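You operate a simulated robot arm through the tools that you are given. There is no shell and no other tool. Be economical: measure what you need, move in short steps, check, and stop when the job is done.

You run a simulated two-armed robot. Do the job below in one go: nothing can be reset, and whatever is moved stays where it is left.

Task
On the top of the craft table, fold the striped cloth in half.

Only the result counts: the job must be done as asked and must still hold three seconds after the hand-in. Knocking over, shifting, dropping, spilling or breaking anything else fails it. Flat cloth is picked up by pressing the open fingertips on it (5 to 10 N) and closing them slowly along it; thin cloth reads only 2 to 8 mm in the jaws.

Robot
Two 7-joint arms with two-finger parallel grippers on one trunk, on a base that drives. Base frame: it is fixed to the floor where the robot stands at the start and does not move with it; the origin is under the middle of the robot, x ahead of it, y to its left, z up; the surface under the hand at the start is at about z = 760. Units: mm, rad, N and s.
The left shoulder is at the start at [70, 177, 995], the right one opposite. With the tool pointing down near the work surface each hand reaches from about 300 to 740 mm from the robot's upright axis, wherever it stands, measured 20 degrees to its own side. Places, roughly: top of the craft table [600, 100, 800]. Payload 3.43 kg a hand.
The TCP of each hand is the grasp point between the finger pads, 30 mm short of the fingertips. In the tool frame z runs along the fingers and y along their closing line. Largest opening 94 mm; finger width 28, thickness 10; the body of the gripper, 50 by 96 mm, starts 55 mm behind the TCP.
Orientation is that of the tool frame in the base frame, as a unit quaternion [x, y, z, w]. With the fingers straight down and closing along the base's y, the tool's x points along the base's -x, its y along +y and its z along -z.

Tools
- The arms move only by the tool arm_command. It takes "left_moves", "right_moves" or both (then of equal length, played together; a hand with none holds still); each is text: rows parted by semicolons, each of 7 numbers parted by spaces: the shift along the tool's x, y, z in mm, then the turn, a rotation vector about the tool's x, y, z in rad, then the closure in counts, from 0 (fully open) to 255 (shut). In form: dx dy dz ax ay az fingers; .... A call has 1 to 20 rows; each row is the pose to reach, as a shift and turn from the pose commanded when the call began, along the tool's axes at that moment. Rows are played at 5 a second. More than 50 mm and 0.15 rad between two rows, or a gripper value outside its range, and nothing of the call is played. Where a pose cannot be reached the arm comes as near as it can. A force on the tool above 40 N (or 10 N above the force at the start of the call, whichever is more), or a blocked arm, ends the call early, and 0.2 s more pass. Each finger travels about 153 mm/s and halts on what it meets, pressing with about 43 N; the grip force reading is that of the motor and also rises with nothing between the fingers. The clock runs only during rows and for 0.2 s after the last one: add rows that repeat a pose to give the fingers time. The reply holds the time, the measured pose of the TCP, the force on the tool along the base axes, the opening and the grip force, in the units named above and with some noise, with the torque about the TCP (base axes, N m) and any sound that the robot's microphone picked up.
- Cameras (640 x 400 px; columns grow to the right, rows downward): "scene" is now at [139.8, 7.6, 1291.7]; the picture's right is [0.04, -1.00, -0.00], its down [-0.73, -0.03, -0.68] and it looks along [0.68, 0.03, -0.73] (base axes); focal length 232 px, centre (320, 200). "left" rides on the left gripper at [76, -14, -103] in its tool frame; the picture's right is [0.18, 0.98, 0.00], its down [-0.75, 0.14, -0.64] and it looks along [-0.63, 0.12, 0.77] (tool axes); focal length 243 px, centre (320, 200). "right" rides on the right gripper at [76, 14, -103] in its tool frame; the picture's right is [-0.18, 0.98, 0.00], its down [-0.75, -0.14, -0.64] and it looks along [-0.63, -0.12, 0.77] (tool axes); focal length 243 px, centre (320, 200). There is no depth. A picture from a camera that has moved, and an enlarged one, comes with that camera's place and axes in the base frame and with its lens. The place of the scene camera against the robot may be out by one fixed shift of up to 18 mm in any direction.
- snapshot(camera): a new picture of that camera. It takes no simulated time.
- lift_body(by): slides the trunk up (or, below 0, down) by that many mm; the arms and the scene camera ride with it, the base frame stays. It gives what a move gives, with no picture.
- roll_base(legs): drives the robot by 1 to 6 legs, each [ahead, turn to the left] in mm and rad, along the robot's own axes; the way and the turn of a leg run together, so that a leg with both is an arc; at most 1500 mm and 3.142 rad a leg. The arms and the cameras ride along, it lands a little off, and it stops where it bumps. It gives what a move gives.
- head_to(pan, tilt): turns the head with the scene camera to pan (to the left, within 1.501 rad either way) and tilt (down, from -0.506 to 1.204), counted from straight ahead of the robot. It gives what a move gives.
- inspect(camera, box): a new picture of the part [left, top, right, bottom] of that camera's present view, enlarged. It takes no simulated time.
- close_job(): hands the job in; it is judged then, once.

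Go step by step. Nothing tells you exact positions but the pictures and the camera data: compare them with the known pose of the tool, close in by small moves and look again before you grip or let go. The budget is 120 turns and 92 pictures, counting those below and the enlarged ones. Unless the task says otherwise, let go and move clear before handing in, and close with one line.

The tools are called after "Emit:" as a command line: name --argument value ..., lists and objects as JSON in quotes. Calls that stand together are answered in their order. arm_command: Moves the arms, as the interface text tells. Its arguments: {"type":"object","properties":{"left_moves":{"type":"string"},"right_moves":{"type":"string"}},"required":[]} The other tools are called the same way: lift_body (by) slides the trunk up or down; roll_base (legs) drives the base; head_to (pan, tilt) turns the head that bears the scene camera; snapshot (camera) takes a picture; inspect (camera, box) takes an enlarged picture of a part of a camera's view; close_job () hands the job in.

At the start:

```text
clock: 0.0
left_eef_pos: [478.9, 66.0, 908.5]
left_ee_rot: [0.0, 1.0, -0.001, -0.001]
left_wrist_force: [0.4, 0.7, 0.8]
left_moment: [0.01, 0.04, -0.01]
left_finger_gap: 94.1
left_finger_force: 0.0
right_eef_pos: [370.0, -207.1, 939.0]
right_ee_rot: [-0.001, 1.0, 0.0, 0.001]
right_wrist_force: [-0.3, -0.5, 0.4]
right_moment: [-0.05, 0.0, 0.01]
right_finger_gap: 94.1
right_finger_force: 0.1
trunk travel left (down, up): [-575.0, 265.0]
robot x, y, heading: [-1.1, 3.3, -0.003]
head pan, tilt: [0.037, 0.819]
```

scene: 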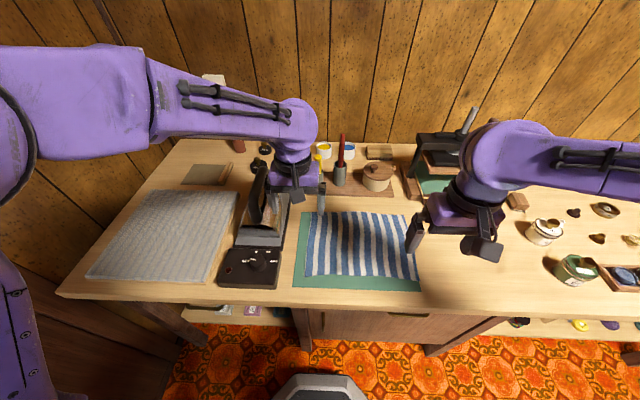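
right: 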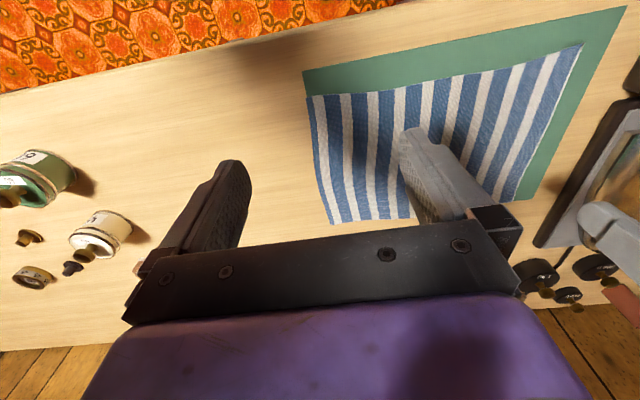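
left: 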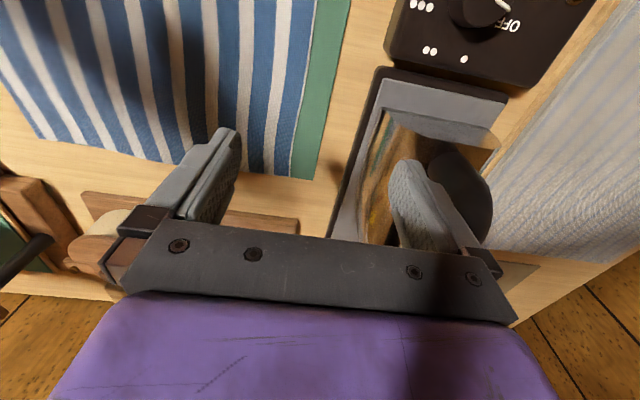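

The striped cloth lies on a green mat, roughly x 385–585, y −215 to 52. I'll look closer before planning the fold of the near edge onto the far one.

Emit:
inspect --camera "scene" --box '[270, 180, 450, 300]'

Emit:
arm_command --left_moves "0 0 0 0 0 0 0; 0 0 0 0 0 0 0" --right_moves "0 0 0 0 0 0 0; 0 0 0 0 0 0 0"

```text
3.33 times, centred on (360, 240) of scene
camera zoom: at [139.8, 7.6, 1291.7], right [0.04, -1.0, 0.0], down [-0.73, -0.03, -0.68], along [0.68, 0.03, -0.73], focal length 772 px, centre (187, 67)
```

zoom: 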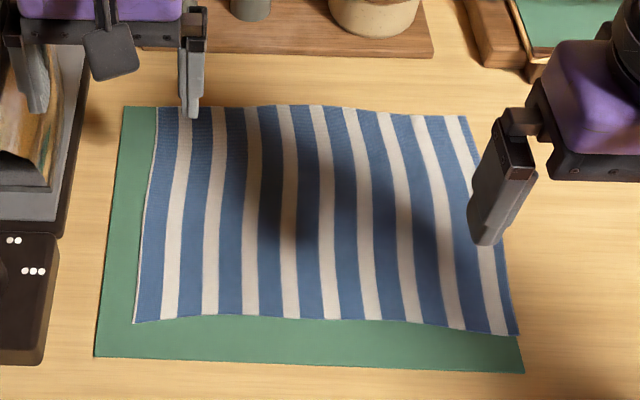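

```text
clock: 0.6
left_eef_pos: [479.7, 66.5, 908.6]
left_ee_rot: [0.0, 1.0, 0.0, 0.001]
left_wrist_force: [0.1, -0.3, 0.1]
left_moment: [0.03, 0.0, -0.01]
left_finger_gap: 94.0
left_finger_force: 0.1
right_eef_pos: [370.2, -206.6, 938.7]
right_ee_rot: [-0.001, 1.0, 0.0, 0.001]
right_wrist_force: [0.8, 0.5, 0.6]
right_moment: [-0.02, -0.01, -0.01]
right_finger_gap: 94.1
right_finger_force: 0.0
trunk travel left (down, up): [-575.0, 265.0]
robot x, y, heading: [-2.8, -0.8, 0.001]
head pan, tilt: [0.037, 0.819]
```

Cloth corners come out at about (381,57), (383,−217) near and (583,54), (585,−221) far. I move both hands above the near corners with fingers partly closed and check with the wrist cameras.

Emit:
arm_command --left_moves "25 -10 0 0 0 0 60;50 -20 10 0 0 0 120;82 -35 20 0 0 0 165;82 -35 50 0 0 0 165;82 -35 68 0 0 0 165;82 -35 68 0 0 0 165" --right_moves "-10 5 0 0 0 0 60;-20 10 20 0 0 0 120;-27 17 50 0 0 0 165;-27 17 80 0 0 0 165;-27 17 98 0 0 0 165;-27 17 98 0 0 0 165"

Emit:
snapshot --camera "left"

Emit:
snapshot --camera "right"

Emit:
inspect --camera "scene" --box '[270, 180, 450, 300]'

```text
clock: 2.0
left_eef_pos: [396.8, 30.4, 841.0]
left_ee_rot: [0.0, 1.0, 0.0, 0.001]
left_wrist_force: [-0.3, -0.8, -0.5]
left_moment: [0.0, 0.02, 0.03]
left_finger_gap: 33.5
left_finger_force: 0.1
right_eef_pos: [396.7, -190.4, 840.7]
right_ee_rot: [-0.001, 1.0, 0.0, 0.001]
right_wrist_force: [-0.3, -0.5, -0.4]
right_moment: [-0.03, 0.05, -0.01]
right_finger_gap: 33.2
right_finger_force: 0.0
trunk travel left (down, up): [-575.0, 265.0]
robot x, y, heading: [-5.6, -0.7, -0.0]
head pan, tilt: [0.037, 0.819]
```

```text
87 pictures are left
camera left: at [320.4, 15.5, 942.7], right [-0.18, 0.98, 0.0], down [0.75, 0.14, 0.64], along [0.63, 0.12, -0.77], focal length 243 px, centre (320, 200)
```

left: 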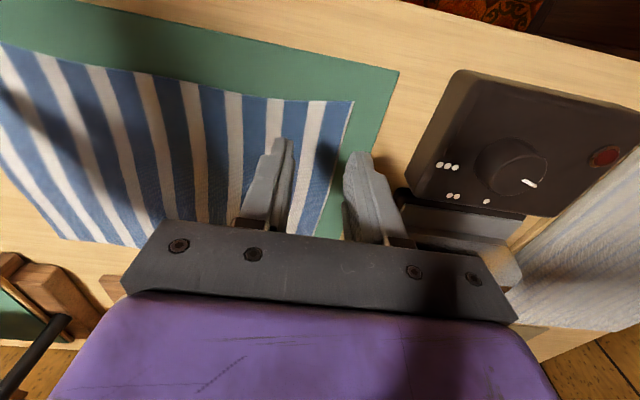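

```text
86 pictures are left
camera right: at [320.1, -176.2, 942.0], right [0.18, 0.98, 0.0], down [0.75, -0.14, 0.64], along [0.63, -0.12, -0.77], focal length 243 px, centre (320, 200)
```

right: 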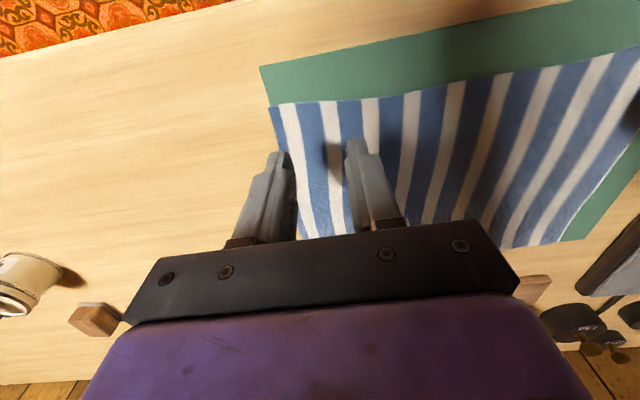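

```text
3.33 times, centred on (360, 240) of scene
camera zoom: at [139.4, 7.5, 1291.8], right [0.04, -1.0, 0.0], down [-0.73, -0.03, -0.68], along [0.68, 0.03, -0.73], focal length 772 px, centre (187, 67)
```

zoom: 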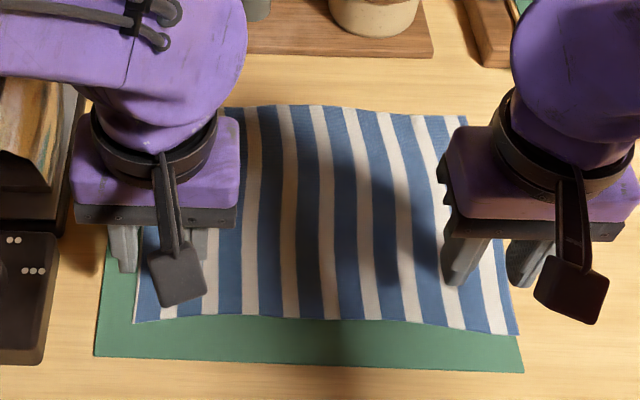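

Wrist views put the near corners at about (374,50) and (374,−224). I shift slightly and lower both hands close to the cloth.

Emit:
arm_command --left_moves "6 -7 15 0 0 0 165;6 -7 30 0 0 0 165;6 -7 41 0 0 0 165;6 -7 41 0 0 0 165" --right_moves "6 -7 15 0 0 0 165;6 -7 30 0 0 0 165;6 -7 41 0 0 0 165;6 -7 41 0 0 0 165"

Emit:
snapshot --camera "left"

Emit:
snapshot --camera "right"

```text
clock: 3.0
left_eef_pos: [390.7, 23.5, 799.3]
left_ee_rot: [0.0, 1.0, 0.0, -0.001]
left_wrist_force: [-0.3, -0.2, 0.2]
left_moment: [-0.02, 0.01, -0.02]
left_finger_gap: 33.2
left_finger_force: 0.0
right_eef_pos: [390.6, -197.2, 801.0]
right_ee_rot: [0.0, 1.0, 0.0, 0.001]
right_wrist_force: [-0.7, -0.7, 0.0]
right_moment: [-0.02, 0.02, -0.01]
right_finger_gap: 33.1
right_finger_force: 0.0
trunk travel left (down, up): [-575.0, 265.0]
robot x, y, heading: [-0.0, 1.3, 0.0]
head pan, tilt: [0.037, 0.819]
```

```text
84 pictures are left
camera left: at [314.5, 8.5, 901.7], right [-0.18, 0.98, 0.0], down [0.75, 0.14, 0.64], along [0.63, 0.12, -0.77], focal length 243 px, centre (320, 200)
```

left: 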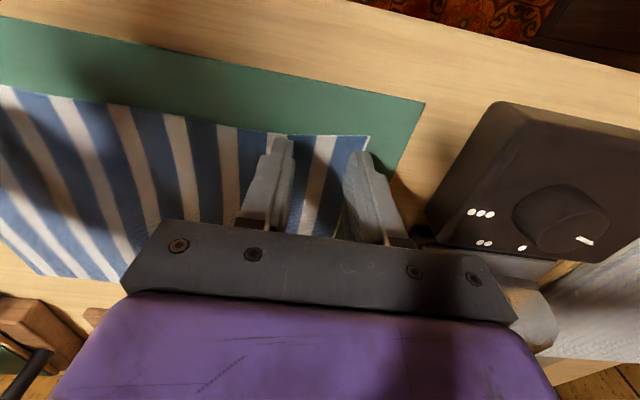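

```text
83 pictures are left
camera right: at [313.9, -182.3, 902.7], right [0.18, 0.98, 0.0], down [0.75, -0.14, 0.64], along [0.63, -0.12, -0.77], focal length 243 px, centre (320, 200)
```

right: 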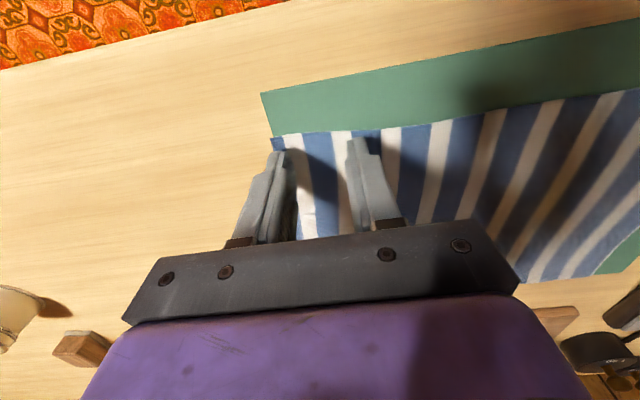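

Alignment is good: both fingers will land on the cloth by the corners. I'll feel for the table in small steps.

Emit:
arm_command --left_moves "0 0 3 0 0 0 165;0 0 6 0 0 0 165;0 0 6 0 0 0 165" --right_moves "0 0 3 0 0 0 165;0 0 6 0 0 0 165;0 0 6 0 0 0 165"

```text
clock: 3.8
left_eef_pos: [391.0, 24.8, 794.9]
left_ee_rot: [0.0, 1.0, 0.001, 0.001]
left_wrist_force: [0.9, -1.1, 6.7]
left_moment: [0.01, 0.01, 0.01]
left_finger_gap: 33.0
left_finger_force: 0.1
right_eef_pos: [390.7, -198.4, 795.2]
right_ee_rot: [-0.001, 1.0, 0.0, 0.001]
right_wrist_force: [0.4, 0.0, 2.0]
right_moment: [0.01, -0.02, 0.01]
right_finger_gap: 33.0
right_finger_force: 0.0
trunk travel left (down, up): [-575.0, 265.0]
robot x, y, heading: [1.2, 2.3, 0.002]
head pan, tilt: [0.037, 0.819]
```

Left presses with 6.7 N, right with 2 N; right goes down 1 mm more, then both close slowly.

Emit:
arm_command --left_moves "0 0 0 0 0 0 165;0 0 0.3 0 0 0 165" --right_moves "0 0 1 0 0 0 165;0 0 1.3 0 0 0 165"

```text
clock: 4.4
left_eef_pos: [390.6, 25.1, 794.1]
left_ee_rot: [0.0, 1.0, -0.001, 0.001]
left_wrist_force: [1.5, -2.2, 2.6]
left_moment: [-0.02, -0.03, -0.02]
left_finger_gap: 32.8
left_finger_force: 0.2
right_eef_pos: [390.2, -196.0, 794.9]
right_ee_rot: [-0.001, 1.0, 0.0, 0.002]
right_wrist_force: [1.7, -0.1, 22.4]
right_moment: [-0.05, 0.02, 0.1]
right_finger_gap: 32.9
right_finger_force: 0.2
trunk travel left (down, up): [-575.0, 265.0]
robot x, y, heading: [0.4, -2.6, 0.002]
head pan, tilt: [0.037, 0.819]
```

Emit:
arm_command --left_moves "0 0 0.3 0 0 0 165;0 0 0.3 0 0 0 165" --right_moves "0 0 -0.8 0 0 0 165;0 0 -0.8 0 0 0 165"

```text
clock: 5.0
left_eef_pos: [390.4, 24.7, 794.1]
left_ee_rot: [0.0, 1.0, -0.001, 0.0]
left_wrist_force: [-1.3, -1.4, 13.7]
left_moment: [0.06, 0.09, -0.01]
left_finger_gap: 33.3
left_finger_force: 0.1
right_eef_pos: [389.0, -196.3, 794.1]
right_ee_rot: [-0.001, 1.0, 0.0, 0.003]
right_wrist_force: [8.1, 1.3, 19.0]
right_moment: [-0.04, -0.18, 0.07]
right_finger_gap: 33.2
right_finger_force: 0.1
trunk travel left (down, up): [-575.0, 265.0]
robot x, y, heading: [-0.0, 3.4, -0.0]
head pan, tilt: [0.037, 0.819]
```

Emit:
arm_command --left_moves "0 0 -0.4 0 0 0 165;0 0 -0.4 0 0 0 165" --right_moves "0 0 -0.8 0 0 0 165;0 0 -0.8 0 0 0 165"

```text
clock: 5.6
left_eef_pos: [391.4, 24.5, 794.3]
left_ee_rot: [0.0, 1.0, -0.001, 0.002]
left_wrist_force: [-1.1, -0.4, 21.5]
left_moment: [0.12, 0.09, -0.04]
left_finger_gap: 32.9
left_finger_force: 0.0
right_eef_pos: [389.9, -197.2, 794.6]
right_ee_rot: [-0.001, 1.0, 0.0, 0.002]
right_wrist_force: [7.8, 3.1, 10.5]
right_moment: [0.03, -0.19, -0.03]
right_finger_gap: 32.8
right_finger_force: 0.0
trunk travel left (down, up): [-575.0, 265.0]
robot x, y, heading: [0.6, 1.3, -0.003]
head pan, tilt: [0.037, 0.819]
```

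Emit:
arm_command --left_moves "0 0 -0.8 0 0 0 165;0 0 -0.8 0 0 0 165;0 0 -0.8 0 0 0 165" --right_moves "0 0 -0.2 0 0 0 165;0 0 -0.2 0 0 0 165;0 0 -0.2 0 0 0 165"

```text
clock: 6.4
left_eef_pos: [389.7, 24.1, 794.7]
left_ee_rot: [0.0, 1.0, 0.0, 0.001]
left_wrist_force: [2.7, -0.8, 8.3]
left_moment: [0.0, -0.06, -0.03]
left_finger_gap: 32.9
left_finger_force: 0.1
right_eef_pos: [388.7, -196.8, 794.6]
right_ee_rot: [0.0, 1.0, -0.001, 0.001]
right_wrist_force: [2.4, 1.1, 11.8]
right_moment: [0.03, -0.06, -0.01]
right_finger_gap: 33.0
right_finger_force: 0.1
trunk travel left (down, up): [-575.0, 265.0]
robot x, y, heading: [0.7, 2.5, -0.006]
head pan, tilt: [0.037, 0.819]
```

Pressing forces are about 8 and 12 N, which is suitable; I close slowly now.

Emit:
arm_command --left_moves "0 0 0 0 0 0 172;0 0 0 0 0 0 180;0 0 0 0 0 0 188;0 0 0 0 0 0 196;0 0 0 0 0 0 204;0 0 0 0 0 0 212;0 0 0 0 0 0 220;0 0 0 0 0 0 228;0 0 0 0 0 0 236;0 0 0 0 0 0 244;0 0 0 0 0 0 255;0 0 0 0 0 0 255;0 0 0 0 0 0 255" --right_moves "0 0 -0.2 0 0 0 172;0 0 -0.2 0 0 0 180;0 0 -0.2 0 0 0 188;0 0 -0.2 0 0 0 196;0 0 -0.2 0 0 0 204;0 0 -0.2 0 0 0 212;0 0 -0.2 0 0 0 220;0 0 -0.2 0 0 0 228;0 0 -0.2 0 0 0 236;0 0 -0.2 0 0 0 244;0 0 -0.2 0 0 0 255;0 0 -0.2 0 0 0 255;0 0 -0.2 0 0 0 255"

Emit:
snapshot --camera "left"

Emit:
snapshot --camera "right"

```text
clock: 9.2
left_eef_pos: [389.5, 22.5, 793.9]
left_ee_rot: [-0.001, 1.0, 0.0, 0.001]
left_wrist_force: [-0.3, 1.1, 4.6]
left_moment: [0.07, -0.01, -0.01]
left_finger_gap: 2.1
left_finger_force: 36.7
right_eef_pos: [389.6, -197.3, 795.4]
right_ee_rot: [-0.002, 1.0, 0.0, 0.001]
right_wrist_force: [-0.3, -1.4, 5.7]
right_moment: [-0.08, 0.03, 0.02]
right_finger_gap: 0.1
right_finger_force: 33.7
trunk travel left (down, up): [-575.0, 265.0]
robot x, y, heading: [-2.8, -2.5, -0.001]
head pan, tilt: [0.037, 0.819]
```

```text
82 pictures are left
camera left: at [314.1, 9.0, 896.4], right [-0.18, 0.98, 0.0], down [0.75, 0.14, 0.64], along [0.63, 0.12, -0.77], focal length 243 px, centre (320, 200)
```

left: 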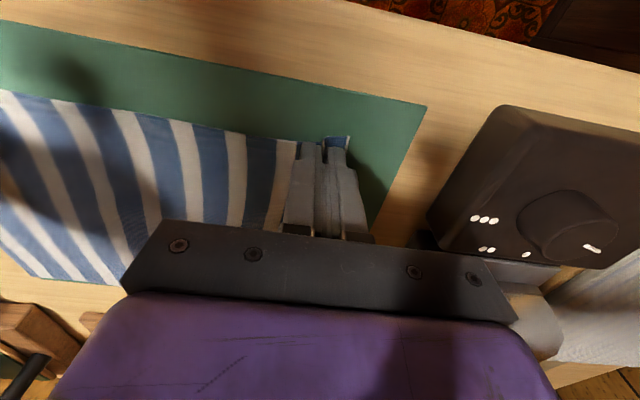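

```text
81 pictures are left
camera right: at [313.3, -183.5, 897.2], right [0.18, 0.98, 0.0], down [0.75, -0.14, 0.64], along [0.63, -0.12, -0.77], focal length 243 px, centre (320, 200)
```

right: 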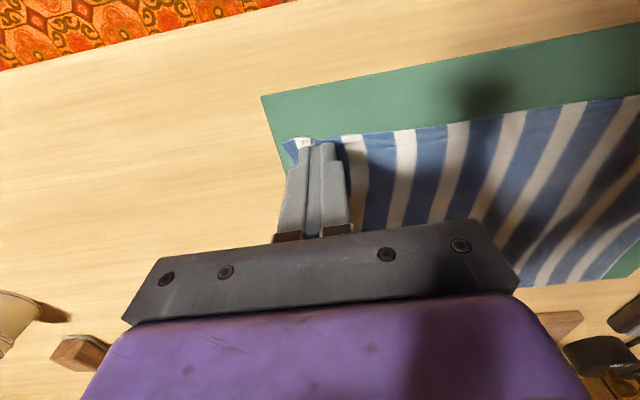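

Left holds the cloth (2.1 mm); right slipped to 0.1 mm. I retry the right hand: lift a little, reopen, press again.

Emit:
arm_command --right_moves "0 0 -4 0 0 0 255;0 3 -6 0 0 0 220;0 3 -6 0 0 0 180;0 3 -6 0 0 0 165;0 3 -3 0 0 0 165;0 3 0 0 0 0 165;0 3 0.4 0 0 0 165;0 3 0.4 0 0 0 165"

Emit:
snapshot --camera "right"

```text
clock: 11.0
left_eef_pos: [391.1, 23.3, 794.5]
left_ee_rot: [0.0, 1.0, 0.0, 0.001]
left_wrist_force: [1.1, 0.8, 3.8]
left_moment: [0.01, 0.01, 0.01]
left_finger_gap: 2.2
left_finger_force: 36.9
right_eef_pos: [390.6, -194.3, 795.3]
right_ee_rot: [-0.001, 1.0, 0.0, 0.001]
right_wrist_force: [-1.4, -0.7, 6.7]
right_moment: [-0.04, 0.03, 0.03]
right_finger_gap: 33.0
right_finger_force: 0.0
trunk travel left (down, up): [-575.0, 265.0]
robot x, y, heading: [-0.9, 2.5, 0.004]
head pan, tilt: [0.037, 0.819]
```

```text
80 pictures are left
camera right: at [313.1, -179.6, 897.0], right [0.18, 0.98, 0.0], down [0.75, -0.14, 0.64], along [0.63, -0.12, -0.77], focal length 243 px, centre (320, 200)
```

right: 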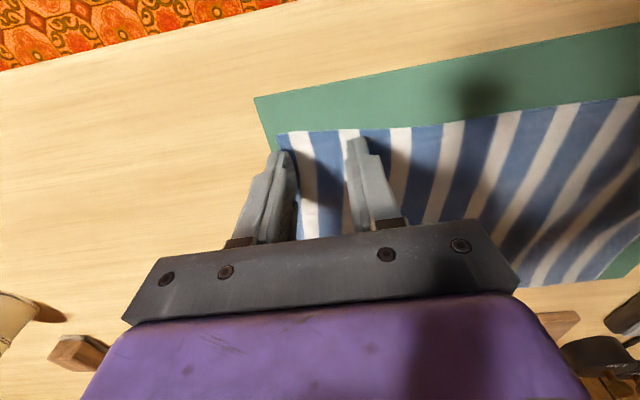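

Emit:
arm_command --right_moves "0 0 -4 0 0 0 165;-3 5 -4 0 0 0 165;-3 5 0 0 0 0 165;-3 5 0.5 0 0 0 165;-3 5 0.5 0 0 0 165"

```text
clock: 12.2
left_eef_pos: [390.0, 24.9, 794.6]
left_ee_rot: [0.0, 1.0, 0.001, 0.001]
left_wrist_force: [0.0, -0.3, 1.0]
left_moment: [0.02, -0.05, -0.02]
left_finger_gap: 2.1
left_finger_force: 36.5
right_eef_pos: [393.0, -189.9, 794.0]
right_ee_rot: [-0.001, 1.0, 0.0, 0.003]
right_wrist_force: [-2.1, -1.0, 19.2]
right_moment: [-0.08, 0.17, 0.05]
right_finger_gap: 33.3
right_finger_force: 0.0
trunk travel left (down, up): [-575.0, 265.0]
robot x, y, heading: [0.0, 1.2, 0.002]
head pan, tilt: [0.037, 0.819]
```

Emit:
arm_command --right_moves "0 0 -0.6 0 0 0 165;0 0 -0.6 0 0 0 165;0 0 -0.6 0 0 0 165"

```text
clock: 13.0
left_eef_pos: [390.3, 24.4, 794.1]
left_ee_rot: [0.0, 1.0, 0.001, 0.001]
left_wrist_force: [-1.1, -0.1, 0.5]
left_moment: [-0.01, 0.02, -0.02]
left_finger_gap: 2.2
left_finger_force: 37.0
right_eef_pos: [392.7, -189.2, 795.1]
right_ee_rot: [0.0, 1.0, 0.001, 0.001]
right_wrist_force: [1.7, 0.2, 13.4]
right_moment: [-0.02, 0.04, 0.06]
right_finger_gap: 33.4
right_finger_force: 0.1
trunk travel left (down, up): [-575.0, 265.0]
robot x, y, heading: [1.3, -1.0, -0.004]
head pan, tilt: [0.037, 0.819]
```

Emit:
arm_command --right_moves "0 0 -0.2 0 0 0 170;0 0 -0.2 0 0 0 175;0 0 -0.2 0 0 0 180;0 0 -0.2 0 0 0 185;0 0 -0.2 0 0 0 190;0 0 -0.2 0 0 0 195;0 0 -0.2 0 0 0 200;0 0 -0.2 0 0 0 206;0 0 -0.2 0 0 0 212;0 0 -0.2 0 0 0 218;0 0 -0.2 0 0 0 224;0 0 -0.2 0 0 0 230;0 0 -0.2 0 0 0 236;0 0 -0.2 0 0 0 242;0 0 -0.2 0 0 0 248;0 0 -0.2 0 0 0 255;0 0 -0.2 0 0 0 255"

Emit:
snapshot --camera "right"

```text
clock: 16.6
left_eef_pos: [390.5, 24.1, 794.6]
left_ee_rot: [0.0, 1.0, -0.001, 0.001]
left_wrist_force: [0.1, -6.8, 2.0]
left_moment: [-0.21, 0.06, -0.02]
left_finger_gap: 1.8
left_finger_force: 37.1
right_eef_pos: [394.2, -188.7, 794.5]
right_ee_rot: [-0.001, 1.0, 0.0, 0.002]
right_wrist_force: [0.3, 7.9, 10.2]
right_moment: [0.21, 0.06, 0.0]
right_finger_gap: 2.2
right_finger_force: 36.6
trunk travel left (down, up): [-575.0, 265.0]
robot x, y, heading: [-2.7, 0.4, -0.001]
head pan, tilt: [0.037, 0.819]
```

```text
79 pictures are left
camera right: at [316.2, -174.0, 897.0], right [0.18, 0.98, 0.0], down [0.75, -0.14, 0.64], along [0.63, -0.12, -0.77], focal length 243 px, centre (320, 200)
```

right: 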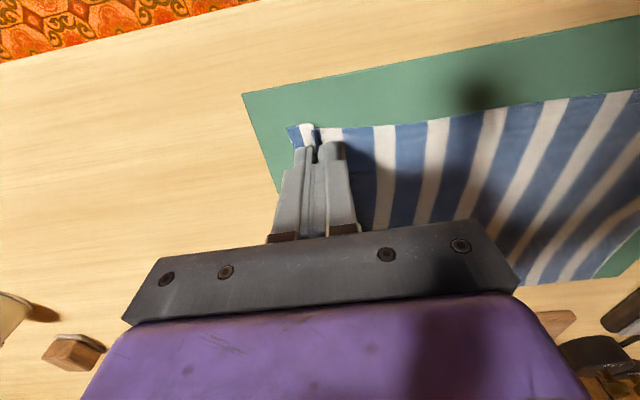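

Both hold, but with fingers closing along y the edge would end folded under itself. I'll release gently, rise, and turn the hands 90° so that they close along x across the edge.

Emit:
arm_command --left_moves "0 -2 0 0 0 0 245;0 -2 0 0 0 0 225;0 -2 0 0 0 0 205;0 -2 -1 0 0 0 185;0 -2 -5 0 0 0 165;0 -2 -20 0 0 0 165;0 -2 -50 0 0 0 165;0 -2 -80 0 0 0 165" --right_moves "0 2 0 0 0 0 245;0 2 0 0 0 0 225;0 2 0 0 0 0 205;0 2 -1 0 0 0 185;0 2 -5 0 0 0 165;0 2 -20 0 0 0 165;0 2 -50 0 0 0 165;0 2 -80 0 0 0 165"

Emit:
arm_command --left_moves "0 0 0 0 0 -0.143 165;0 0 0 0 0 -0.286 165;0 0 0 0 0 -0.429 165;0 0 0 0 0 -0.572 165;0 0 0 0 0 -0.714 165;0 0 0 0 0 -0.857 165;0 0 0 0 0 -1 165;0 0 0 0 0 -1.143 165;0 0 0 0 0 -1.286 165;0 0 0 0 0 -1.429 165;0 0 0 0 0 -1.571 165;0 0 0 0 0 -1.571 165" --right_moves "0 0 0 0 0 -0.143 165;0 0 0 0 0 -0.286 165;0 0 0 0 0 -0.429 165;0 0 0 0 0 -0.572 165;0 0 0 0 0 -0.714 165;0 0 0 0 0 -0.857 165;0 0 0 0 0 -1 165;0 0 0 0 0 -1.143 165;0 0 0 0 0 -1.286 165;0 0 0 0 0 -1.429 165;0 0 0 0 0 -1.571 165;0 0 0 0 0 -1.571 165"

Emit:
snapshot --camera "scene"

Emit:
snapshot --camera "left"

Emit:
snapshot --camera "right"

```text
clock: 18.4
left_eef_pos: [386.6, 21.1, 874.7]
left_ee_rot: [-0.001, 1.0, 0.002, 0.0]
left_wrist_force: [0.2, -0.3, 1.2]
left_moment: [0.05, 0.03, 0.04]
left_finger_gap: 33.0
left_finger_force: 0.0
right_eef_pos: [392.0, -188.9, 874.4]
right_ee_rot: [-0.001, 1.0, 0.0, 0.001]
right_wrist_force: [-0.4, -0.5, 0.9]
right_moment: [0.03, -0.02, -0.03]
right_finger_gap: 33.1
right_finger_force: 0.1
trunk travel left (down, up): [-575.0, 265.0]
robot x, y, heading: [5.1, 1.9, 0.002]
head pan, tilt: [0.037, 0.819]
```

```text
clock: 21.0
left_eef_pos: [391.1, 21.7, 874.4]
left_ee_rot: [0.708, -0.706, 0.001, 0.0]
left_wrist_force: [0.8, -0.5, -0.1]
left_moment: [0.01, 0.0, 0.0]
left_finger_gap: 33.2
left_finger_force: 0.2
right_eef_pos: [393.4, -189.2, 873.4]
right_ee_rot: [0.709, -0.706, 0.001, -0.001]
right_wrist_force: [0.3, -0.3, -1.4]
right_moment: [-0.01, 0.02, 0.02]
right_finger_gap: 33.4
right_finger_force: 0.0
trunk travel left (down, up): [-575.0, 265.0]
robot x, y, heading: [-0.0, -1.5, 0.003]
head pan, tilt: [0.037, 0.819]
```

```text
78 pictures are left
camera scene: at [139.7, 7.8, 1291.7], right [0.04, -1.0, 0.0], down [-0.73, -0.03, -0.68], along [0.68, 0.03, -0.73], focal length 232 px, centre (320, 200)
```

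scene: 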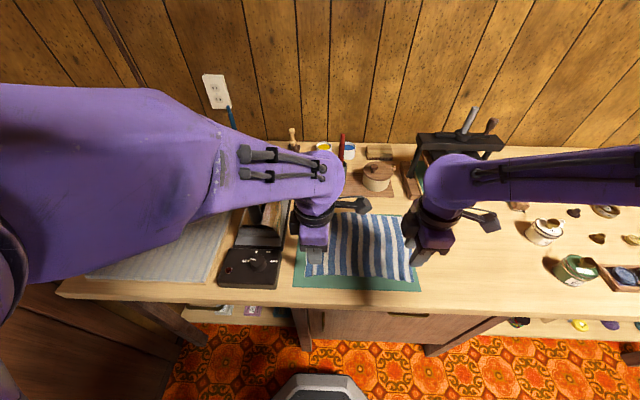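

```text
77 pictures are left
camera left: at [405.7, -54.5, 976.5], right [-0.98, -0.19, 0.0], down [-0.14, 0.75, 0.64], along [-0.12, 0.63, -0.77], focal length 243 px, centre (320, 200)
```

left: 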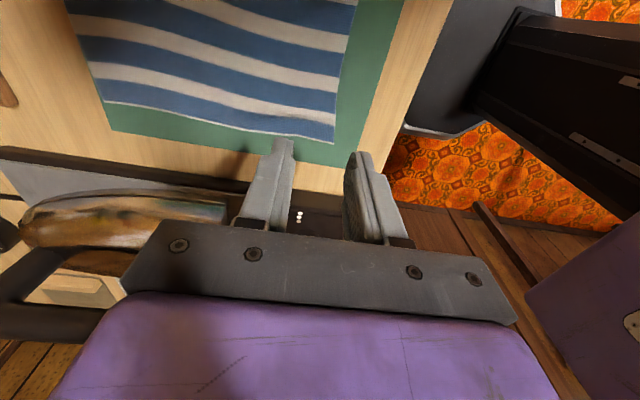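

```text
76 pictures are left
camera right: at [379.1, -263.4, 976.6], right [-0.98, 0.18, 0.0], down [0.14, 0.75, 0.64], along [0.12, 0.63, -0.77], focal length 243 px, centre (320, 200)
```

right: 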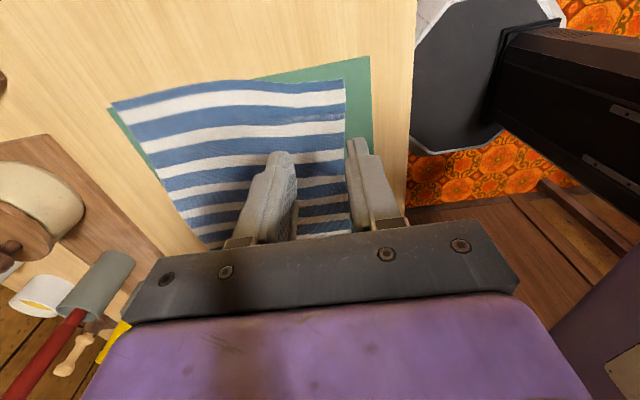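

The turn worked. Near corners are now about (372,48) and (369,−208); I lower both hands over the edge with a 24 mm gap.

Emit:
arm_command --left_moves "-3 0 20 0 0 0 180;-6 0 45 0 0 0 190;-6 0 65 0 0 0 190;-6 0 74 0 0 0 190;-6 0 74 0 0 0 190" --right_moves "-1 2 20 0 0 0 180;-1 3 45 0 0 0 190;-1 3 65 0 0 0 190;-1 3 74 0 0 0 190;-1 3 74 0 0 0 190"

Emit:
snapshot --camera "left"

Emit:
snapshot --camera "right"

```text
clock: 22.2
left_eef_pos: [395.4, 22.9, 816.4]
left_ee_rot: [0.711, -0.703, 0.021, 0.01]
left_wrist_force: [0.4, 0.1, -0.8]
left_moment: [0.01, -0.01, -0.01]
left_finger_gap: 24.0
left_finger_force: 0.0
right_eef_pos: [389.1, -187.1, 799.2]
right_ee_rot: [0.708, -0.706, 0.001, -0.001]
right_wrist_force: [0.2, 0.8, -0.3]
right_moment: [0.03, -0.01, -0.01]
right_finger_gap: 23.9
right_finger_force: 0.0
trunk travel left (down, up): [-575.0, 265.0]
robot x, y, heading: [0.0, 0.6, 0.004]
head pan, tilt: [0.037, 0.819]
```

```text
75 pictures are left
camera left: at [408.8, -49.8, 921.2], right [-0.98, -0.19, -0.01], down [-0.16, 0.78, 0.61], along [-0.11, 0.59, -0.8], focal length 243 px, centre (320, 200)
```

left: 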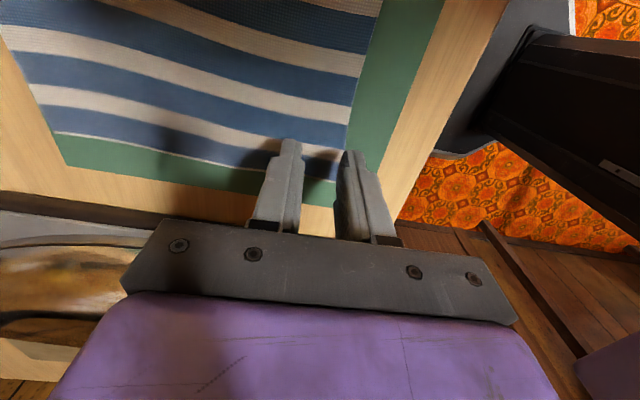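

```text
74 pictures are left
camera right: at [375.2, -262.6, 902.3], right [-0.98, 0.18, 0.0], down [0.14, 0.75, 0.64], along [0.12, 0.63, -0.77], focal length 243 px, centre (320, 200)
```

right: 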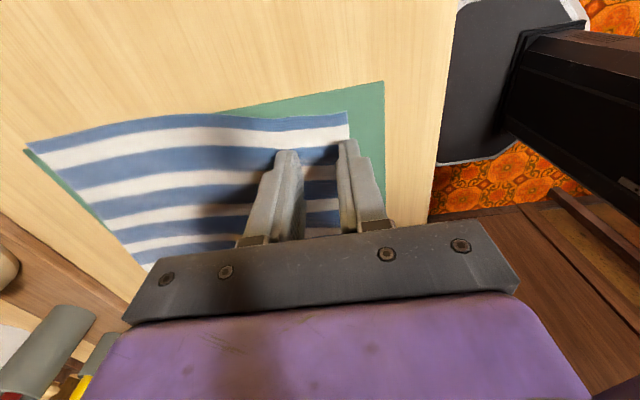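

The left arm hits its limit this near with that turn. I rise, back the base 80 mm and come forward again with the hands.

Emit:
arm_command --left_moves "0 0 -30 0 0 0 190;0 0 -60 0 0 0 190;0 0 -60 0 0 0 190" --right_moves "0 0 -30 0 0 0 190;0 0 -60 0 0 0 190;0 0 -60 0 0 0 190"

Emit:
roll_base --legs '[[-80, 0]]'

```text
clock: 23.0
left_eef_pos: [391.9, 28.8, 861.6]
left_ee_rot: [-0.707, 0.707, 0.001, 0.001]
left_wrist_force: [-0.1, 0.1, -0.5]
left_moment: [0.0, 0.06, -0.02]
left_finger_gap: 23.8
left_finger_force: 0.2
right_eef_pos: [390.5, -186.9, 859.4]
right_ee_rot: [0.707, -0.707, 0.0, 0.0]
right_wrist_force: [0.5, -0.2, 0.0]
right_moment: [0.01, 0.05, -0.01]
right_finger_gap: 23.9
right_finger_force: 0.1
trunk travel left (down, up): [-575.0, 265.0]
robot x, y, heading: [-0.2, 0.5, -0.001]
head pan, tilt: [0.037, 0.819]
```

```text
clock: 24.1
left_eef_pos: [310.4, 27.9, 861.1]
left_ee_rot: [-0.707, 0.707, -0.001, 0.001]
left_wrist_force: [-0.7, -0.4, -0.3]
left_moment: [0.03, 0.04, -0.02]
left_finger_gap: 23.7
left_finger_force: 0.0
right_eef_pos: [310.5, -185.9, 860.0]
right_ee_rot: [0.708, -0.707, 0.0, -0.001]
right_wrist_force: [-0.3, 0.3, 0.2]
right_moment: [0.0, -0.02, -0.02]
right_finger_gap: 23.9
right_finger_force: 0.1
trunk travel left (down, up): [-575.0, 265.0]
robot x, y, heading: [-79.7, -1.6, 0.005]
head pan, tilt: [0.037, 0.819]
```

Emit:
arm_command --left_moves "0 -40 0 0 0 0 190;0 -82 0 0 0 0 190;0 -82 25 0 0 0 190;0 -82 50 0 0 0 190;0 -82 61 0 0 0 190;0 -82 61 0 0 0 190" --right_moves "0 -40 0 0 0 0 190;0 -80 0 0 0 0 190;0 -80 25 0 0 0 190;0 -80 50 0 0 0 190;0 -80 60 0 0 0 190;0 -80 60 0 0 0 190"

Emit:
snapshot --camera "left"

Emit:
snapshot --camera "right"

```text
clock: 25.7
left_eef_pos: [408.2, 32.0, 827.3]
left_ee_rot: [0.722, -0.69, 0.035, 0.023]
left_wrist_force: [-0.4, 0.9, -0.1]
left_moment: [0.02, 0.03, 0.0]
left_finger_gap: 24.1
left_finger_force: 0.0
right_eef_pos: [392.1, -185.8, 799.0]
right_ee_rot: [0.707, -0.707, 0.001, 0.0]
right_wrist_force: [0.1, 0.4, -0.4]
right_moment: [0.0, 0.01, -0.04]
right_finger_gap: 24.1
right_finger_force: 0.0
trunk travel left (down, up): [-575.0, 265.0]
robot x, y, heading: [-76.6, 2.8, -0.0]
head pan, tilt: [0.037, 0.819]
stopped in row 6 (left hand): the arm was blocked; the commanded pose is now the measured one
```

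```text
73 pictures are left
camera left: at [423.1, -34.4, 935.5], right [-0.97, -0.23, 0.0], down [-0.19, 0.8, 0.58], along [-0.13, 0.56, -0.82], focal length 243 px, centre (320, 200)
```

left: 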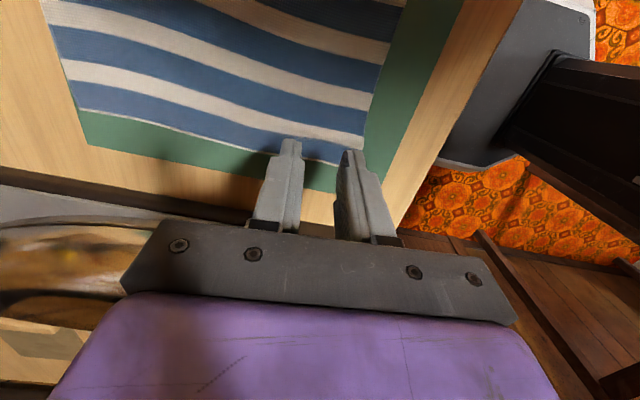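

```text
72 pictures are left
camera right: at [377.5, -261.2, 902.4], right [-0.98, 0.18, 0.0], down [0.14, 0.75, 0.64], along [0.12, 0.63, -0.77], focal length 243 px, centre (320, 200)
```

right: 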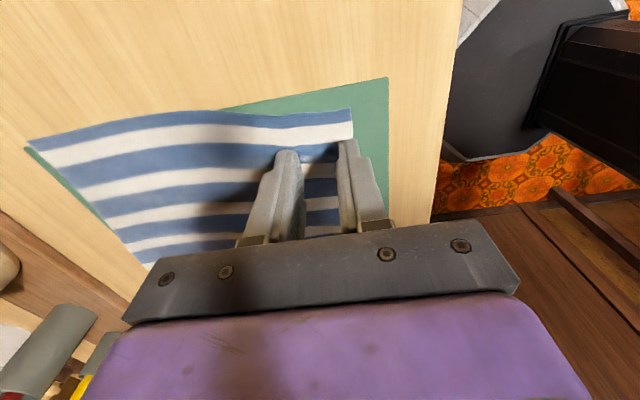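

Emit:
snapshot --camera "scene"

```text
71 pictures are left
camera scene: at [60.2, 7.9, 1291.7], right [0.04, -1.0, 0.0], down [-0.73, -0.03, -0.68], along [0.68, 0.03, -0.73], focal length 232 px, centre (320, 200)
```

scene: 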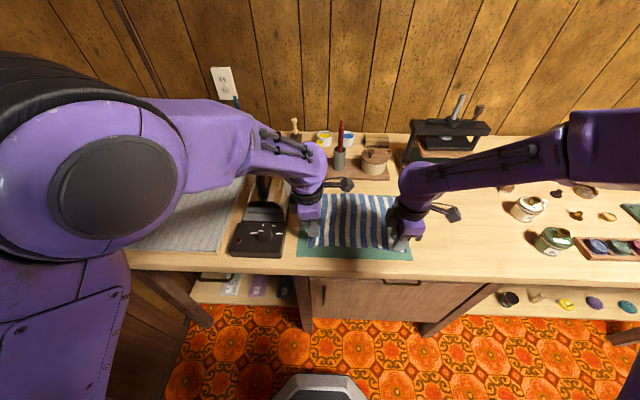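

Emit:
inspect --camera "scene" --box '[200, 130, 360, 270]'

```text
2.86 times, centred on (280, 200) of scene
camera zoom: at [60.2, 7.9, 1291.7], right [0.04, -1.0, 0.0], down [-0.73, -0.03, -0.68], along [0.68, 0.03, -0.73], focal length 661 px, centre (434, 200)
```

zoom: 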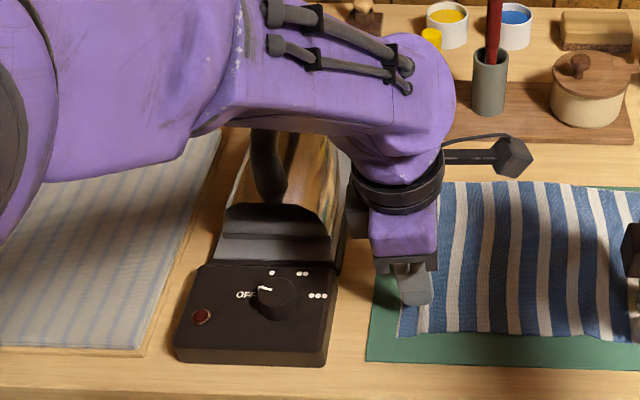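

The left arm and its forearm crowd the iron in this pose. New plan: fold right edge onto left, left hand at the near corner and right hand at the far corner, both in the default orientation (closing along y). First I rise, retract and turn back.

Emit:
arm_command --left_moves "0 0 -30 -0.017 -0.082 0.045 190;0 0 -60 -0.017 -0.082 0.045 190;0 0 -85 -0.017 -0.082 0.045 190;0 30 -85 -0.017 -0.082 0.045 190;0 60 -85 -0.017 -0.082 0.045 190;0 60 -85 -0.017 -0.082 0.045 190" --right_moves "0 0 -30 0 0 0 190;0 0 -60 0 0 0 190;0 0 -100 0 0 0 190;0 30 -110 0 0 0 190;0 60 -110 0 0 0 190;0 60 -110 0 0 0 190"

Emit:
arm_command --left_moves "0 0 0 0 0 0.143 190;0 0 0 0 0 0.286 190;0 0 0 0 0 0.429 190;0 0 0 0 0 0.572 190;0 0 0 0 0 0.714 190;0 0 0 0 0 0.857 190;0 0 0 0 0 1 190;0 0 0 0 0 1.143 190;0 0 0 0 0 1.286 190;0 0 0 0 0 1.429 190;0 0 0 0 0 1.571 190;0 0 0 0 0 1.571 190" --right_moves "0 0 0 0 0 0.143 190;0 0 0 0 0 0.286 190;0 0 0 0 0 0.429 190;0 0 0 0 0 0.572 190;0 0 0 0 0 0.714 190;0 0 0 0 0 0.857 190;0 0 0 0 0 1 190;0 0 0 0 0 1.143 190;0 0 0 0 0 1.286 190;0 0 0 0 0 1.429 190;0 0 0 0 0 1.571 190;0 0 0 0 0 1.571 190"

Emit:
roll_base --legs '[[80, 0]]'

Emit:
snapshot --camera "scene"

```text
clock: 27.1
left_eef_pos: [344.2, 35.5, 908.0]
left_ee_rot: [-0.706, 0.708, 0.003, 0.002]
left_wrist_force: [0.4, 0.1, -0.7]
left_moment: [0.0, -0.01, -0.01]
left_finger_gap: 24.3
left_finger_force: 0.0
right_eef_pos: [334.1, -185.4, 909.2]
right_ee_rot: [0.708, -0.707, 0.0, 0.0]
right_wrist_force: [-0.4, 0.8, -0.3]
right_moment: [0.0, 0.02, 0.02]
right_finger_gap: 23.9
right_finger_force: 0.0
trunk travel left (down, up): [-575.0, 265.0]
robot x, y, heading: [-79.5, 2.6, 0.004]
head pan, tilt: [0.037, 0.819]
```

```text
clock: 29.7
left_eef_pos: [343.7, 35.9, 909.3]
left_ee_rot: [0.002, 1.0, 0.004, 0.001]
left_wrist_force: [0.2, 0.1, -0.4]
left_moment: [-0.01, 0.0, -0.01]
left_finger_gap: 24.1
left_finger_force: 0.0
right_eef_pos: [331.5, -186.5, 910.4]
right_ee_rot: [0.0, 1.0, -0.001, 0.001]
right_wrist_force: [-0.1, -0.2, -0.4]
right_moment: [0.02, 0.0, 0.05]
right_finger_gap: 24.0
right_finger_force: 0.1
trunk travel left (down, up): [-575.0, 265.0]
robot x, y, heading: [-75.0, -0.2, -0.001]
head pan, tilt: [0.037, 0.819]
```

```text
clock: 30.7
left_eef_pos: [427.7, 35.8, 909.6]
left_ee_rot: [0.002, 1.0, 0.003, 0.0]
left_wrist_force: [0.3, 0.8, -0.2]
left_moment: [0.01, 0.0, -0.01]
left_finger_gap: 24.0
left_finger_force: 0.1
right_eef_pos: [415.3, -187.0, 910.2]
right_ee_rot: [-0.001, 1.0, 0.0, 0.0]
right_wrist_force: [0.2, 0.4, 0.2]
right_moment: [0.02, 0.03, 0.01]
right_finger_gap: 23.9
right_finger_force: 0.0
trunk travel left (down, up): [-575.0, 265.0]
robot x, y, heading: [4.2, 2.5, -0.001]
head pan, tilt: [0.037, 0.819]
```

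```text
69 pictures are left
camera scene: at [142.9, 7.6, 1291.6], right [0.04, -1.0, 0.0], down [-0.73, -0.03, -0.68], along [0.68, 0.03, -0.73], focal length 232 px, centre (320, 200)
```

scene: 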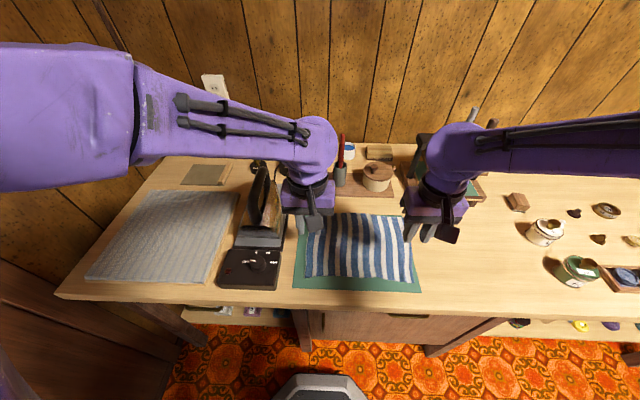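

Back in the default orientation at the original base place. The right hand goes to the far-right corner first, then the left hand to the near-right corner, all at height 910.

Emit:
arm_command --right_moves "-40 -5 0 0 0 0 190;-80 -10 0 0 0 0 190;-115 -13 0 0 0 0 190;-137 -15 0 0 0 0 190;-137 -15 0 0 0 0 190"

Emit:
arm_command --left_moves "38 -20 0 0 0 0 190;38 -65 0 0 0 0 190;38 -110 0 0 0 0 190;38 -155 0 0 0 0 190;38 -195 0 0 0 0 190;38 -225 0 0 0 0 190;38 -225 0 0 0 0 190"

Emit:
snapshot --camera "scene"

Emit:
snapshot --camera "right"

Emit:
snapshot --camera "left"

```text
clock: 31.9
left_eef_pos: [426.2, 37.1, 909.2]
left_ee_rot: [0.002, 1.0, 0.004, 0.0]
left_wrist_force: [-0.3, -0.2, -0.5]
left_moment: [0.0, -0.01, 0.04]
left_finger_gap: 24.0
left_finger_force: 0.0
right_eef_pos: [550.9, -200.7, 912.9]
right_ee_rot: [-0.001, 1.0, 0.0, 0.0]
right_wrist_force: [0.5, 0.5, -0.2]
right_moment: [-0.02, 0.0, 0.03]
right_finger_gap: 24.2
right_finger_force: 0.0
trunk travel left (down, up): [-575.0, 265.0]
robot x, y, heading: [2.8, -0.4, 0.004]
head pan, tilt: [0.037, 0.819]
```

```text
clock: 33.4
left_eef_pos: [421.7, -168.5, 948.3]
left_ee_rot: [-0.035, 0.999, -0.039, 0.004]
left_wrist_force: [-10.6, 0.9, -0.3]
left_moment: [-0.07, -0.76, -0.25]
left_finger_gap: 24.0
left_finger_force: 0.1
right_eef_pos: [552.3, -209.5, 908.4]
right_ee_rot: [-0.003, 1.0, -0.006, -0.001]
right_wrist_force: [10.0, -0.2, -0.8]
right_moment: [0.07, 1.14, -0.14]
right_finger_gap: 23.9
right_finger_force: 0.1
trunk travel left (down, up): [-575.0, 265.0]
robot x, y, heading: [1.2, -0.1, 0.002]
head pan, tilt: [0.037, 0.819]
stopped in row 7 (left hand): the force on the tool passed its limit at 68 N (the readings are from after the stop); the commanded pose is now the measured one
```

```text
68 pictures are left
camera scene: at [142.6, 6.3, 1291.6], right [0.04, -1.0, 0.0], down [-0.73, -0.03, -0.68], along [0.68, 0.03, -0.73], focal length 232 px, centre (320, 200)
```

scene: 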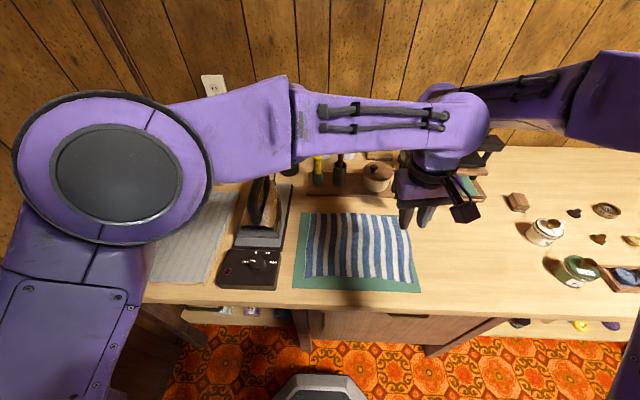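

```text
67 pictures are left
camera right: at [475.3, -194.1, 1011.0], right [0.18, 0.98, -0.01], down [0.76, -0.13, 0.64], along [0.63, -0.12, -0.77], focal length 243 px, centre (320, 200)
```

right: 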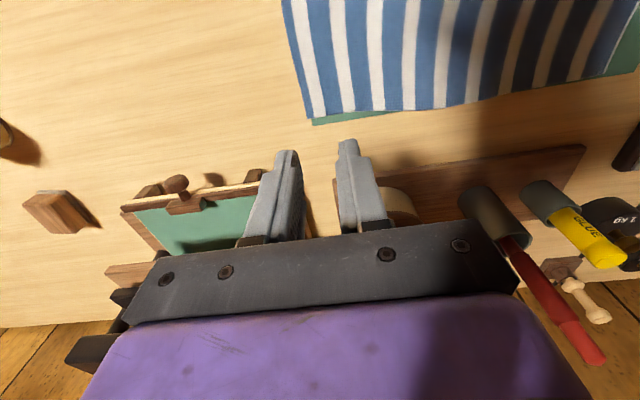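

```text
66 pictures are left
camera left: at [344.6, -181.0, 1050.6], right [-0.25, 0.96, -0.08], down [0.73, 0.24, 0.63], along [0.63, 0.1, -0.77], focal length 243 px, centre (320, 200)
```

left: 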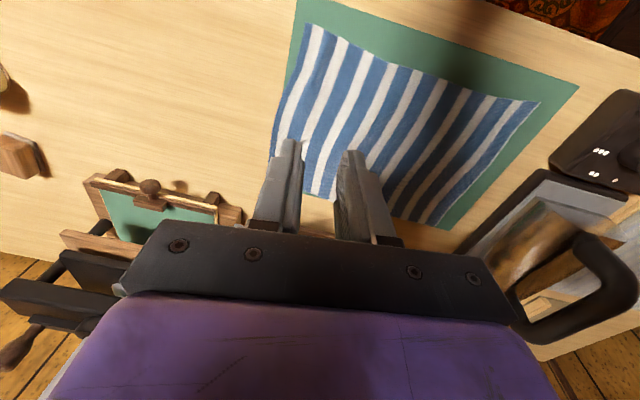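

The left arm drifted (pose out of its reach) and touched the right hand's camera; nothing on the table moved. I separate the hands, bring the right hand back, and will re-stand the robot backed off and turned right, with the left hand for the far corner and the right hand for the near one.

Emit:
arm_command --left_moves "0 20 0 0 0 0 190;0 60 0 -0.04 0 0.035 190;0 105 0 -0.078 0.008 0.07 190;0 150 0 -0.078 0.008 0.07 190;0 195 0 -0.078 0.008 0.07 190;0 195 0 -0.078 0.008 0.07 190"

Emit:
arm_command --right_moves "40 0 0 0 0 0 190;80 0 0 0 0 0 190;120 0 0 0 0 0 190;150 0 -10 0 0 0 190;150 0 -10 0 0 0 190"

```text
clock: 34.8
left_eef_pos: [406.0, 25.2, 935.0]
left_ee_rot: [0.0, 1.0, 0.001, 0.003]
left_wrist_force: [-0.1, -0.5, 0.7]
left_moment: [0.0, 0.02, 0.01]
left_finger_gap: 24.0
left_finger_force: 0.1
right_eef_pos: [550.9, -208.4, 908.3]
right_ee_rot: [-0.003, 1.0, -0.005, -0.001]
right_wrist_force: [0.7, -0.3, 0.1]
right_moment: [0.01, 0.01, -0.01]
right_finger_gap: 24.1
right_finger_force: 0.0
trunk travel left (down, up): [-575.0, 265.0]
robot x, y, heading: [2.5, -2.2, -0.002]
head pan, tilt: [0.037, 0.819]
```

```text
clock: 36.0
left_eef_pos: [407.0, 27.2, 934.8]
left_ee_rot: [0.0, 1.0, -0.002, 0.002]
left_wrist_force: [-0.4, 0.5, -0.2]
left_moment: [-0.04, 0.0, 0.01]
left_finger_gap: 24.1
left_finger_force: 0.1
right_eef_pos: [400.2, -204.9, 921.5]
right_ee_rot: [-0.003, 1.0, -0.007, -0.001]
right_wrist_force: [0.6, 0.1, -0.5]
right_moment: [0.0, 0.01, 0.0]
right_finger_gap: 24.0
right_finger_force: 0.1
trunk travel left (down, up): [-575.0, 265.0]
robot x, y, heading: [4.1, 1.3, -0.005]
head pan, tilt: [0.037, 0.819]
```

Emit:
roll_base --legs '[[0, -0.35]]'

Emit:
snapshot --camera "scene"

```text
clock: 37.5
left_eef_pos: [389.8, -115.6, 934.2]
left_ee_rot: [0.177, 0.984, -0.001, 0.004]
left_wrist_force: [0.4, 0.0, 0.1]
left_moment: [0.0, -0.03, -0.02]
left_finger_gap: 24.1
left_finger_force: 0.0
right_eef_pos: [303.8, -332.8, 919.9]
right_ee_rot: [0.173, 0.985, -0.006, -0.001]
right_wrist_force: [-1.1, -0.1, -0.2]
right_moment: [0.02, -0.01, 0.02]
right_finger_gap: 24.2
right_finger_force: 0.0
trunk travel left (down, up): [-575.0, 265.0]
robot x, y, heading: [5.1, -2.7, -0.355]
head pan, tilt: [0.037, 0.819]
```

```text
65 pictures are left
camera scene: at [134.7, -37.5, 1291.8], right [-0.31, -0.95, 0.0], down [-0.69, 0.23, -0.68], along [0.65, -0.21, -0.73], focal length 232 px, centre (320, 200)
```

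scene: 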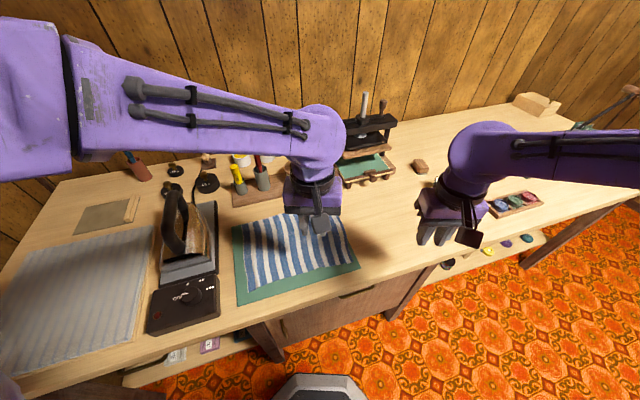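

Turned well, and the left forearm no longer hangs over the iron. Now I yaw the hands back to the base axes.

Emit:
arm_command --left_moves "0 0 0 0 0 -0.12 190;0 0 0 0 0 -0.24 190;0 0 0 0 0 -0.356 190;0 0 0 0 0 -0.356 190" --right_moves "0 0 0 0 0 -0.12 190;0 0 0 0 0 -0.24 190;0 0 0 0 0 -0.35 190;0 0 0 0 0 -0.35 190"

Emit:
snapshot --camera "left"

```text
clock: 38.5
left_eef_pos: [390.6, -115.8, 934.9]
left_ee_rot: [-0.001, 1.0, -0.001, 0.002]
left_wrist_force: [0.1, 0.6, 0.0]
left_moment: [-0.04, 0.03, -0.02]
left_finger_gap: 24.2
left_finger_force: 0.0
right_eef_pos: [304.4, -333.5, 919.5]
right_ee_rot: [-0.003, 1.0, -0.005, -0.004]
right_wrist_force: [-0.3, -1.0, 0.4]
right_moment: [0.01, 0.01, -0.01]
right_finger_gap: 24.1
right_finger_force: 0.1
trunk travel left (down, up): [-575.0, 265.0]
robot x, y, heading: [2.0, 1.3, -0.357]
head pan, tilt: [0.037, 0.819]
```

```text
64 pictures are left
camera left: at [313.7, -131.5, 1036.6], right [-0.19, 0.98, 0.0], down [0.75, 0.15, 0.65], along [0.63, 0.12, -0.76], focal length 243 px, centre (320, 200)
```

left: 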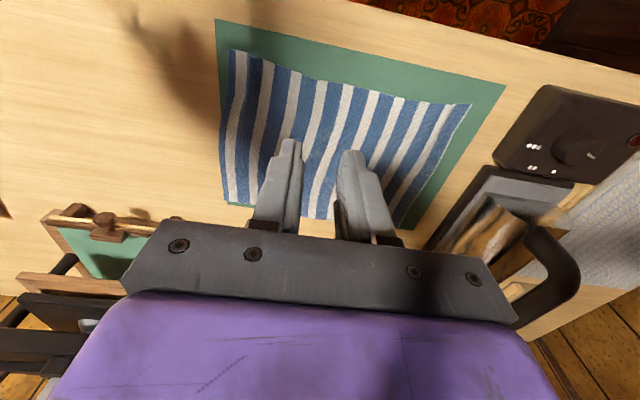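

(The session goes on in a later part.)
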